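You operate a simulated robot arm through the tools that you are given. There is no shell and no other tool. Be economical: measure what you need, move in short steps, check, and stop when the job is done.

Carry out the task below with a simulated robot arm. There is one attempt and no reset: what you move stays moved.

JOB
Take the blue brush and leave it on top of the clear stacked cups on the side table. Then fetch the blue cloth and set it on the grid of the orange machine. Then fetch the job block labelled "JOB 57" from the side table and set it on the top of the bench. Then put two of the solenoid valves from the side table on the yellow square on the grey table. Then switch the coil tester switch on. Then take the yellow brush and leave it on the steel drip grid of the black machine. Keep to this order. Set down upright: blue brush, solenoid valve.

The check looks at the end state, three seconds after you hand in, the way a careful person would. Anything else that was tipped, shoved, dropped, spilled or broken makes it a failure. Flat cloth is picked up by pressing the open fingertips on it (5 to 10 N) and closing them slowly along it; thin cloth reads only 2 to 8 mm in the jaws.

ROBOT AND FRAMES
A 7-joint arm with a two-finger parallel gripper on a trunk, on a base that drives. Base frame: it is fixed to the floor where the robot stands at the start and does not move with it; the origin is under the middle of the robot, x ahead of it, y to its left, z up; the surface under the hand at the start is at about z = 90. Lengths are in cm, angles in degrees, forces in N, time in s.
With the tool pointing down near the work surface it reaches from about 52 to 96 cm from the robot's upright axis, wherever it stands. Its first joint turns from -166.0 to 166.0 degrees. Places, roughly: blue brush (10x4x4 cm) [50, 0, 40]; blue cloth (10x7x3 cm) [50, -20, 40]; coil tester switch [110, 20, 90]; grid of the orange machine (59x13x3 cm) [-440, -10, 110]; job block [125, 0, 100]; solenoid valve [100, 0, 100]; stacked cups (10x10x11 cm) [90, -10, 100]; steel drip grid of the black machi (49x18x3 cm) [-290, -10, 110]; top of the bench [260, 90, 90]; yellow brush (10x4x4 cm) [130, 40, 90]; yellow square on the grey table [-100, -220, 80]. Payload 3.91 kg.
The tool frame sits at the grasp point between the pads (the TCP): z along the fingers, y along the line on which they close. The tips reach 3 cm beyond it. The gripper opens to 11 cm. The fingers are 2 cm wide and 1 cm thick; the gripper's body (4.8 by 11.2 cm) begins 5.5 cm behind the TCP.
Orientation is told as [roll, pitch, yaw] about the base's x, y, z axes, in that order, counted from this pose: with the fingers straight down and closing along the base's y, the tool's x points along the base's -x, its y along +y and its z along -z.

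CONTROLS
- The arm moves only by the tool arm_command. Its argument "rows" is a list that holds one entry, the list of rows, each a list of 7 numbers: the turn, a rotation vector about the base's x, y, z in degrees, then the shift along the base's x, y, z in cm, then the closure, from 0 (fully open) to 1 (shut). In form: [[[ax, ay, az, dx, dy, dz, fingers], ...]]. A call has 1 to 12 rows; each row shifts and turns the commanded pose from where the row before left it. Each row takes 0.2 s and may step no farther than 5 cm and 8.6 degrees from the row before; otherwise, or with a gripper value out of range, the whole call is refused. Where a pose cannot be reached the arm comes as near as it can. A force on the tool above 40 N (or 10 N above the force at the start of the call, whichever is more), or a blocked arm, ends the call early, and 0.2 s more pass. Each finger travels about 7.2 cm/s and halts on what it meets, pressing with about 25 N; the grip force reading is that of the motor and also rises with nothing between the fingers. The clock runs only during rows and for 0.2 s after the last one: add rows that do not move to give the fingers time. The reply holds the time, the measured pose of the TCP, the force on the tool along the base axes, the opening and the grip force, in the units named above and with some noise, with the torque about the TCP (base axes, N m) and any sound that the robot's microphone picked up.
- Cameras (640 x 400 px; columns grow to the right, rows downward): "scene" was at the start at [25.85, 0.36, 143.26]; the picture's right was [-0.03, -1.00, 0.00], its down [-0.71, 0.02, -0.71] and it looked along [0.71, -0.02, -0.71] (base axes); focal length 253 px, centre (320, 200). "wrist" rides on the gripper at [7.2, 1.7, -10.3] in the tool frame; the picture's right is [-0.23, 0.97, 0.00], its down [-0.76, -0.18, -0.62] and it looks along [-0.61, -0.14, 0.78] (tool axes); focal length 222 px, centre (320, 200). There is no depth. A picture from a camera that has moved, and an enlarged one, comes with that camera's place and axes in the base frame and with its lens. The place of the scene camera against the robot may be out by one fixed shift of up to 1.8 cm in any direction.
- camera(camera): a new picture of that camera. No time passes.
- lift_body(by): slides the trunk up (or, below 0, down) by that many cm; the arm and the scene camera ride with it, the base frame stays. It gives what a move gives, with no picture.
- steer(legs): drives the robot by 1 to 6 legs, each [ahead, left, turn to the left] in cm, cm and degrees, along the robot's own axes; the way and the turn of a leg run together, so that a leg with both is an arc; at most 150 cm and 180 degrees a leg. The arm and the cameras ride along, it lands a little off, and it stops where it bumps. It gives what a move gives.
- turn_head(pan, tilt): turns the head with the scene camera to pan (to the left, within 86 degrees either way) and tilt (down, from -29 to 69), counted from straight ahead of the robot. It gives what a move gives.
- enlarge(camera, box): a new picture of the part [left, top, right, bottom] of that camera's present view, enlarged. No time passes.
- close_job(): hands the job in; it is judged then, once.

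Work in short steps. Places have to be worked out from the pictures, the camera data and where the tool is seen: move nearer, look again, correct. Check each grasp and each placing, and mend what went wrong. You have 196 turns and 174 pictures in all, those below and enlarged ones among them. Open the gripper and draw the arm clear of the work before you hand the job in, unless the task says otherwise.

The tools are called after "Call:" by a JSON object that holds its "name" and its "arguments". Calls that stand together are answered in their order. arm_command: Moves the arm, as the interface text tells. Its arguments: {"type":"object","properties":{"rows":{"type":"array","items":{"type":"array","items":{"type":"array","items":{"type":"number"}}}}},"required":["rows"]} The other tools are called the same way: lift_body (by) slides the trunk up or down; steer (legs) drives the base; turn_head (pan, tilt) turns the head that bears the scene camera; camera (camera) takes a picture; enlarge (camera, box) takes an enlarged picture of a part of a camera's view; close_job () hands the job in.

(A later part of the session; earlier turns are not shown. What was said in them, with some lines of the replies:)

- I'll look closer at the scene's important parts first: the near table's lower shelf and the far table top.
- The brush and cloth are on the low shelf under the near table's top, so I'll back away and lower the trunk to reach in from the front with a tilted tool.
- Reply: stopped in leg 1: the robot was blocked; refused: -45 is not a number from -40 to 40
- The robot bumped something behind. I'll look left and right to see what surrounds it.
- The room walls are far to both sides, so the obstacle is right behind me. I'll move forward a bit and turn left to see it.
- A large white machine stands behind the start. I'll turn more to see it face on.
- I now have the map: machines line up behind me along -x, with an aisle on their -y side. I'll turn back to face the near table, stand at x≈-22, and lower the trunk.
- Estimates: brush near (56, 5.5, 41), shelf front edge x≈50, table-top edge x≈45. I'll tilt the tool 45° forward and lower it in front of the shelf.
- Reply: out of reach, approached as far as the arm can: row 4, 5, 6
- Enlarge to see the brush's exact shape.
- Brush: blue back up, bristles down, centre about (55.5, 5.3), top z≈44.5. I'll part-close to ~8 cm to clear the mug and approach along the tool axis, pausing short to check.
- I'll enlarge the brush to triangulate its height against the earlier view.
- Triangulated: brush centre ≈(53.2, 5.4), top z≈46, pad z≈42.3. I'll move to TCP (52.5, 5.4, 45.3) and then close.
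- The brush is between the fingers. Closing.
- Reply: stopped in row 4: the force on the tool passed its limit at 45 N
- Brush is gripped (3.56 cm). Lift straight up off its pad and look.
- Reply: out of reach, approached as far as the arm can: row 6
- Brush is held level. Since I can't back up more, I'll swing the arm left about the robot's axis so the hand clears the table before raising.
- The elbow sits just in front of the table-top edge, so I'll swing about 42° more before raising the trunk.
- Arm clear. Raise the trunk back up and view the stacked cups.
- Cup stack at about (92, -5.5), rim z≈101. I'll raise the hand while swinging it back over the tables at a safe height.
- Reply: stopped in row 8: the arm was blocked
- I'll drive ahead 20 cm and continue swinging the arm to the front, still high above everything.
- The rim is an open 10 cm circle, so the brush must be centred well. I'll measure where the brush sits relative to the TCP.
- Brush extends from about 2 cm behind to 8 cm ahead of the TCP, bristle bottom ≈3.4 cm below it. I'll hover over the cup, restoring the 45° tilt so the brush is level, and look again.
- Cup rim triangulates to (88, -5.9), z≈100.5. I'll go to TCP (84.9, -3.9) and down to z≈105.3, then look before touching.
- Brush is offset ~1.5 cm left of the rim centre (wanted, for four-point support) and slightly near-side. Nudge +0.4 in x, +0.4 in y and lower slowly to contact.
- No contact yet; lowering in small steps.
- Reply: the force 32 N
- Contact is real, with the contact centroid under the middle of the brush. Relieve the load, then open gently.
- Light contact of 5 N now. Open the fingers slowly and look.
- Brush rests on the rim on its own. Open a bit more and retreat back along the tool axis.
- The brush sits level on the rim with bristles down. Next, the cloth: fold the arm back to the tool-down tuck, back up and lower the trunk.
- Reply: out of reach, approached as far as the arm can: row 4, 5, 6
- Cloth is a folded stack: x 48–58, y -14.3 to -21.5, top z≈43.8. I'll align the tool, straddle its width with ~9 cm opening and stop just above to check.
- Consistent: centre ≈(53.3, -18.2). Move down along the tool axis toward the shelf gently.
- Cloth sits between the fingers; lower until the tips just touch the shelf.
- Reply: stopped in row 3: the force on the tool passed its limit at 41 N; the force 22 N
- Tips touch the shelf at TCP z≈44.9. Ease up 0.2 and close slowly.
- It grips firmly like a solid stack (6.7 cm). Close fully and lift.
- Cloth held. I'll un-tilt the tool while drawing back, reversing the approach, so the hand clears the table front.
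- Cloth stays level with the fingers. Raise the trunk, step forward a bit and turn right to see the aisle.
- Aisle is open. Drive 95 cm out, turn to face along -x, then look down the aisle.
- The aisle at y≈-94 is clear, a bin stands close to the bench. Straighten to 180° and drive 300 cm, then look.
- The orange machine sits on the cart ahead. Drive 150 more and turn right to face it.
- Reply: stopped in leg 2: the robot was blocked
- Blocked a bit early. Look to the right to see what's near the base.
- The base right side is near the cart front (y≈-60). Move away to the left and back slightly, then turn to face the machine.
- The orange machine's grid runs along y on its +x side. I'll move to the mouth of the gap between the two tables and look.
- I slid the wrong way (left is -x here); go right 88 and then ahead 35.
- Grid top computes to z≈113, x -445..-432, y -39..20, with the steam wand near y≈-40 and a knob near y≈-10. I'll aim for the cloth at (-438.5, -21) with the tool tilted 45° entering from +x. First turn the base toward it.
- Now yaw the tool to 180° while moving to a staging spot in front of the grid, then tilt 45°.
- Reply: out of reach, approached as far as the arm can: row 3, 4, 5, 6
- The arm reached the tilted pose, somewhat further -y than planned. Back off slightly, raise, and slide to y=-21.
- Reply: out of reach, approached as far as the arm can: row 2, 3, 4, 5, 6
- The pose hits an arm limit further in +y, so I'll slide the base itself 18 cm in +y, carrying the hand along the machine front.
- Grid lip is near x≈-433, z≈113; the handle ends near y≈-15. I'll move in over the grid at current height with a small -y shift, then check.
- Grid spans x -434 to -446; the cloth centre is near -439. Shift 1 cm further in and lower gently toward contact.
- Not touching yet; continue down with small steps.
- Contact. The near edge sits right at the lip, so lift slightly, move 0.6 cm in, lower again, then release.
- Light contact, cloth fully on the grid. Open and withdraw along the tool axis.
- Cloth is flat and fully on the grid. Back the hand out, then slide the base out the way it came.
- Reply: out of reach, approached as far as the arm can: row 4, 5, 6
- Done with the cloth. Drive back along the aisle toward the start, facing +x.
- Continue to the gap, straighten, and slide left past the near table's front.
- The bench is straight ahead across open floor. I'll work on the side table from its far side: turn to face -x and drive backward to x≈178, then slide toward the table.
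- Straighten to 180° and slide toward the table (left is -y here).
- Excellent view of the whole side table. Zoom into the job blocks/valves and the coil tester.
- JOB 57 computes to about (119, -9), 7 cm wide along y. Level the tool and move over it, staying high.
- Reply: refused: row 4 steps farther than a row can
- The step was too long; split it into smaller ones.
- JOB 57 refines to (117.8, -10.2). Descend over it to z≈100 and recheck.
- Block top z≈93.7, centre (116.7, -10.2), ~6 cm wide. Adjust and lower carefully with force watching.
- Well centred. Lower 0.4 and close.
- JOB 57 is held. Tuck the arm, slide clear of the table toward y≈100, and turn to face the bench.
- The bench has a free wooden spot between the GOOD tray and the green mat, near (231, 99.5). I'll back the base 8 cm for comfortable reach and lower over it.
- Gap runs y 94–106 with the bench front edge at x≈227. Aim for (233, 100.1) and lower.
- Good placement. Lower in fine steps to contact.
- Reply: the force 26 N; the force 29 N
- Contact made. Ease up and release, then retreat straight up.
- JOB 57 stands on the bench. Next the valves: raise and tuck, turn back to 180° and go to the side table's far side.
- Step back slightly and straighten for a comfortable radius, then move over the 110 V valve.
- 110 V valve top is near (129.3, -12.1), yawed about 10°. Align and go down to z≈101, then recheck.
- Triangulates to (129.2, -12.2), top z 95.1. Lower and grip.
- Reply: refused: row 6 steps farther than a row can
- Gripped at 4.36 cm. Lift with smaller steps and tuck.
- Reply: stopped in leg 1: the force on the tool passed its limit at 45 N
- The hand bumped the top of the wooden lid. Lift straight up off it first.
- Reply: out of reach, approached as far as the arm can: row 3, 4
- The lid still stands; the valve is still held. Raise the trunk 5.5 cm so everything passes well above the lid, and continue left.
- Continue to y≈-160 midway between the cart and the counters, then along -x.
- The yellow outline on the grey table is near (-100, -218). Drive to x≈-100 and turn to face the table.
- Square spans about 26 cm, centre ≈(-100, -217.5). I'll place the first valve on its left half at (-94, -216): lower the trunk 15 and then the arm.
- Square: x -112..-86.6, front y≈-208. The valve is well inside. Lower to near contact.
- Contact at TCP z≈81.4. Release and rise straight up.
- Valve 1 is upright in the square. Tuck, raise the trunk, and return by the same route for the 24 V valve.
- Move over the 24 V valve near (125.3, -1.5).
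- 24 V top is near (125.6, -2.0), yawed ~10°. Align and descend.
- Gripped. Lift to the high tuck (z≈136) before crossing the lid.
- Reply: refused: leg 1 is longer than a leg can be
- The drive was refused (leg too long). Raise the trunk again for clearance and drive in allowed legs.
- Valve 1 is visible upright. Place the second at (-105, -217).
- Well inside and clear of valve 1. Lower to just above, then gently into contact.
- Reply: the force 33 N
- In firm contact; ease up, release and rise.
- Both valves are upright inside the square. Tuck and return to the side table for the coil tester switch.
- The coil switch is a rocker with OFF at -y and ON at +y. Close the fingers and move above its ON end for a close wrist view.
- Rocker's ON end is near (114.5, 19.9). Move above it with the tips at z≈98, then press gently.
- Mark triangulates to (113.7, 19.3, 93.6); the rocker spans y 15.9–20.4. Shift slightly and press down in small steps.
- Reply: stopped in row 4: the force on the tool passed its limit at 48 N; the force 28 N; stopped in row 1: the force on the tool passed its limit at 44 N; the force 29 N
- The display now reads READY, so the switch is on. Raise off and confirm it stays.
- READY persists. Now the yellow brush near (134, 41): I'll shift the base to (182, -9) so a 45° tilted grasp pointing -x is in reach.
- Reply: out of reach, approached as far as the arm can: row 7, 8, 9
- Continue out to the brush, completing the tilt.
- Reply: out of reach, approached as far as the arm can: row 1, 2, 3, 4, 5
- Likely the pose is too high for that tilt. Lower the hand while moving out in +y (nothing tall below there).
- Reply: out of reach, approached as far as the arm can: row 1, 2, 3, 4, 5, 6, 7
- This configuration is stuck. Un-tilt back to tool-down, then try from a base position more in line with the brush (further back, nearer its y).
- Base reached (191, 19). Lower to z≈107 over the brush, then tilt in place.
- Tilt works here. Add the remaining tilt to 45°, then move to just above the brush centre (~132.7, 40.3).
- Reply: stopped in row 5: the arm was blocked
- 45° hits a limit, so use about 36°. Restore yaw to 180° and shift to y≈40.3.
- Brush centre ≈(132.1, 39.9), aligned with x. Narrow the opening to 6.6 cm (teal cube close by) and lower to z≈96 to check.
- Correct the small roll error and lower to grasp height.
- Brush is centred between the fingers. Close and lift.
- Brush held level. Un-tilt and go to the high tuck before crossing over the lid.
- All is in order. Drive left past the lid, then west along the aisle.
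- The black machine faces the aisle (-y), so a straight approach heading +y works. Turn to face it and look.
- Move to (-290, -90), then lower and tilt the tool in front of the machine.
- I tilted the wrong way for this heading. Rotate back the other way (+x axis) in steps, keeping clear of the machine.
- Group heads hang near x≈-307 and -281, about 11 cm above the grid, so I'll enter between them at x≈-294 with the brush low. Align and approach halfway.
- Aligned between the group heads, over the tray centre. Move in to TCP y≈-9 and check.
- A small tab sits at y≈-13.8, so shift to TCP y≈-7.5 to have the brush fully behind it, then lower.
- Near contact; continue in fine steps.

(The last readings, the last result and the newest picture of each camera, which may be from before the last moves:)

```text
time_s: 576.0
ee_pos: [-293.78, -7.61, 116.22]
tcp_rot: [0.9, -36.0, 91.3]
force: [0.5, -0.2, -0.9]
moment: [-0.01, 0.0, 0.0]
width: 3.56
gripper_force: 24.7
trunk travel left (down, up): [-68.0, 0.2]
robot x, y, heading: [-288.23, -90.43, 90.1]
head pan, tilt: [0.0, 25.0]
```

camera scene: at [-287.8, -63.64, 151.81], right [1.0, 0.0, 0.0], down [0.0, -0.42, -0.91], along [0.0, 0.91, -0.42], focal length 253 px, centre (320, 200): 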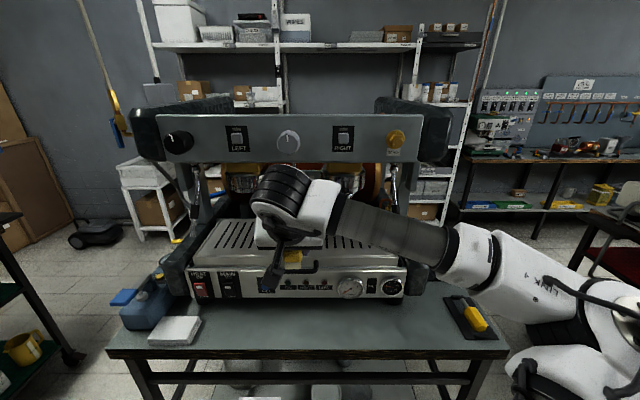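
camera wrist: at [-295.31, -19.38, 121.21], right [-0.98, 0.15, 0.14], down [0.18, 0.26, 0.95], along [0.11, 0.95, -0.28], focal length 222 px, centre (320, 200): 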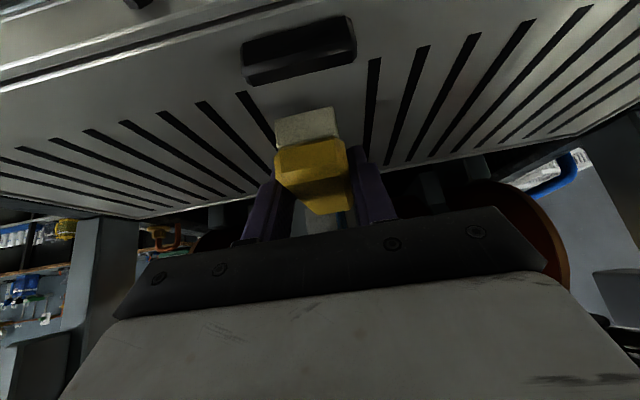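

Call:
{"name": "arm_command", "arguments": {"rows": [[[0, 0, 0, 0, 0, -0.25, 1], [0, 0, 0, 0, 0, -0.2, 1], [0, 0, 0, 0, 0, 0, 1]]]}}

Call:
{"name": "arm_command", "arguments": {"rows": [[[0, 0, 0, 0, 0, -0.2, 1], [0, 0, 0, 0, 0, -0.2, 1], [0, 0, 0, 0, 0, 0, 1]]]}}

Call:
{"name": "enlarge", "arguments": {"camera": "wrist", "box": [180, 0, 460, 240]}}

```text
time_s: 576.8
ee_pos: [-293.9, -7.65, 116.06]
tcp_rot: [1.0, -36.4, 91.4]
force: [-1.1, 2.2, 16.4]
moment: [0.63, -0.19, 0.01]
width: 3.51
gripper_force: 24.9
trunk travel left (down, up): [-68.0, 0.2]
robot x, y, heading: [-288.31, -90.58, 90.1]
head pan, tilt: [0.0, 25.0]
```

```text
time_s: 577.6
ee_pos: [-293.85, -7.74, 115.53]
tcp_rot: [0.8, -36.1, 91.2]
force: [4.3, 3.4, 25.8]
moment: [0.08, -0.44, -0.02]
width: 3.55
gripper_force: 25.4
trunk travel left (down, up): [-68.0, 0.2]
robot x, y, heading: [-288.46, -90.34, 90.0]
head pan, tilt: [0.0, 25.0]
```

```text
1.67 times, centred on (320, 120) of wrist
camera zoom: at [-295.17, -19.63, 119.62], right [-0.98, 0.15, 0.15], down [0.18, 0.25, 0.95], along [0.11, 0.96, -0.27], focal length 370 px, centre (320, 333)
```

zoom: 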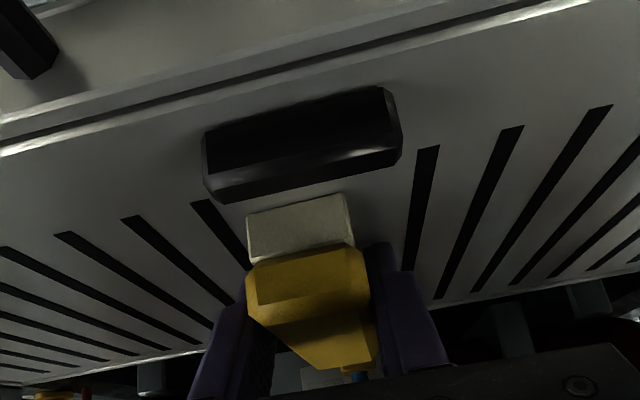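

Brush is on the grid, just behind the tab. Ease up, open, and withdraw along the tool axis.

Call:
{"name": "arm_command", "arguments": {"rows": [[[0, 0, 0, 0, 0, 0.25, 1], [0, 0, 0, 0, 0, 0, 0.65], [0, 0, 0, 0, 0, 0, 0.58], [0, 0, 0, 0, 0, 0, 0.5], [0, 0, 0, 0, 0, 0, 0.42], [0, 0, 0, 0, -0.6, 0.8, 0.42], [0, 0, 0, 0, -1.2, 1.6, 0.42], [0, 0, 0, 0, -2, 2, 0.42], [0, 0, 0, 0, -4, 0.5, 0.42], [0, 0, 0, 0, -4, 0, 0.42], [0, 0, 0, 0, -4, 0, 0.42], [0, 0, 0, 0, 0, 0, 0.42]]]}}

Call:
{"name": "camera", "arguments": {"camera": "wrist"}}

```text
time_s: 580.2
ee_pos: [-294.05, -23.56, 120.39]
tcp_rot: [0.8, -36.1, 91.3]
force: [0.2, 0.3, -0.4]
moment: [-0.01, -0.02, 0.03]
width: 6.38
gripper_force: 0.0
trunk travel left (down, up): [-68.0, 0.2]
robot x, y, heading: [-288.5, -90.71, 89.9]
head pan, tilt: [0.0, 25.0]
```

```text
17 pictures are left
camera wrist: at [-295.42, -35.42, 124.48], right [-0.98, 0.15, 0.14], down [0.18, 0.26, 0.95], along [0.11, 0.95, -0.28], focal length 222 px, centre (320, 200)
```

wrist: 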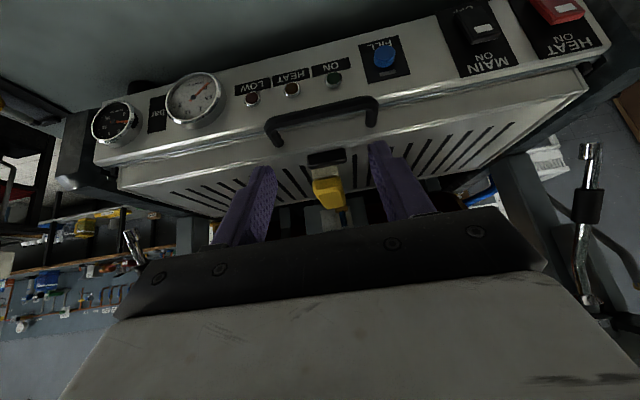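

Brush sits on the grid. Back the hand away fully and take a clear look from the scene camera.

Call:
{"name": "arm_command", "arguments": {"rows": [[[0, 0, 0, 0, -4, 1, 0.42], [0, 0, 0, 0, -4, 1, 0.2], [-7, 0, 0, 1, -1, 1, 0], [-7, 0, 0, 1, -1, 1, 0], [-7, 0, 0, 1, -1, 1, 0], [-7, 0, 0, 1, -1, 1, 0], [-7, 0, 0, 1, -1, 1, 0], [0, 0, 0, 0, 0, 0, 0]]]}}

Call:
{"name": "steer", "arguments": {"legs": [[-30, 25, 0]]}}

Call:
{"name": "turn_head", "arguments": {"pan": -10, "tilt": 25}}

Call:
{"name": "camera", "arguments": {"camera": "scene"}}

```text
time_s: 582.0
ee_pos: [-289.04, -36.37, 127.61]
tcp_rot: [1.7, -1.0, 91.1]
force: [-0.2, -0.6, -0.6]
moment: [0.03, -0.02, 0.03]
width: 11.02
gripper_force: 0.0
trunk travel left (down, up): [-68.0, 0.2]
robot x, y, heading: [-288.52, -90.5, 90.2]
head pan, tilt: [0.0, 25.0]
```

```text
time_s: 584.6
ee_pos: [-314.69, -67.32, 127.65]
tcp_rot: [1.6, -1.1, 91.1]
force: [-0.8, 0.6, 1.0]
moment: [0.02, -0.01, 0.01]
width: 11.0
gripper_force: 0.0
trunk travel left (down, up): [-68.0, 0.2]
robot x, y, heading: [-314.19, -121.05, 90.0]
head pan, tilt: [0.0, 25.0]
```

```text
time_s: 585.3
ee_pos: [-314.69, -67.36, 127.62]
tcp_rot: [1.6, -1.0, 91.0]
force: [-0.1, 0.5, -0.3]
moment: [-0.03, -0.03, 0.02]
width: 10.98
gripper_force: 0.1
trunk travel left (down, up): [-68.0, 0.2]
robot x, y, heading: [-314.1, -121.3, 90.2]
head pan, tilt: [-10.0, 25.0]
```

```text
16 pictures are left
camera scene: at [-311.84, -94.75, 151.8], right [0.99, -0.17, 0.0], down [-0.07, -0.42, -0.91], along [0.16, 0.89, -0.42], focal length 253 px, centre (320, 200)
```

scene: 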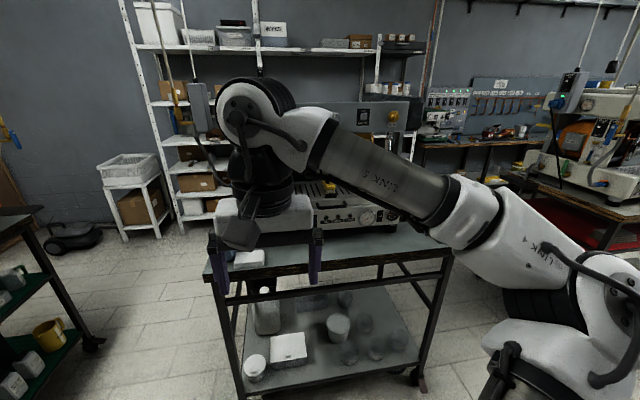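

Call:
{"name": "enlarge", "arguments": {"camera": "scene", "box": [290, 150, 420, 240]}}

```text
4.44 times, centred on (355, 195) of scene
camera zoom: at [-311.84, -94.75, 151.8], right [0.99, -0.17, 0.0], down [-0.07, -0.42, -0.91], along [0.16, 0.89, -0.42], focal length 1124 px, centre (164, 222)
```

zoom: 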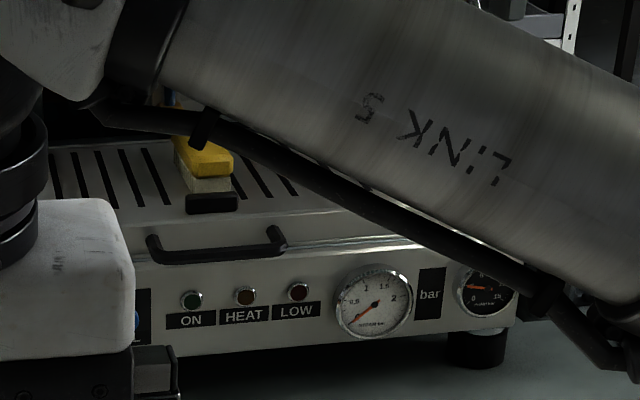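

The yellow brush rests level on the drip grid with its bristles down. The gripper is open and the arm is clear, so I'm handing in.

Call:
{"name": "close_job", "arguments": {}}

```text
The job is handed in.
```

I did all six steps in the order given and handed the job in; the reply gave no verdict.

While I carried the first valve, the hand bumped the top edge of the open wooden cart's lid. The lid stayed upright and showed no movement in later pictures. The base was also stopped by an obstacle twice, once at the start and once beside the orange machine's table. I saw nothing displaced either time.
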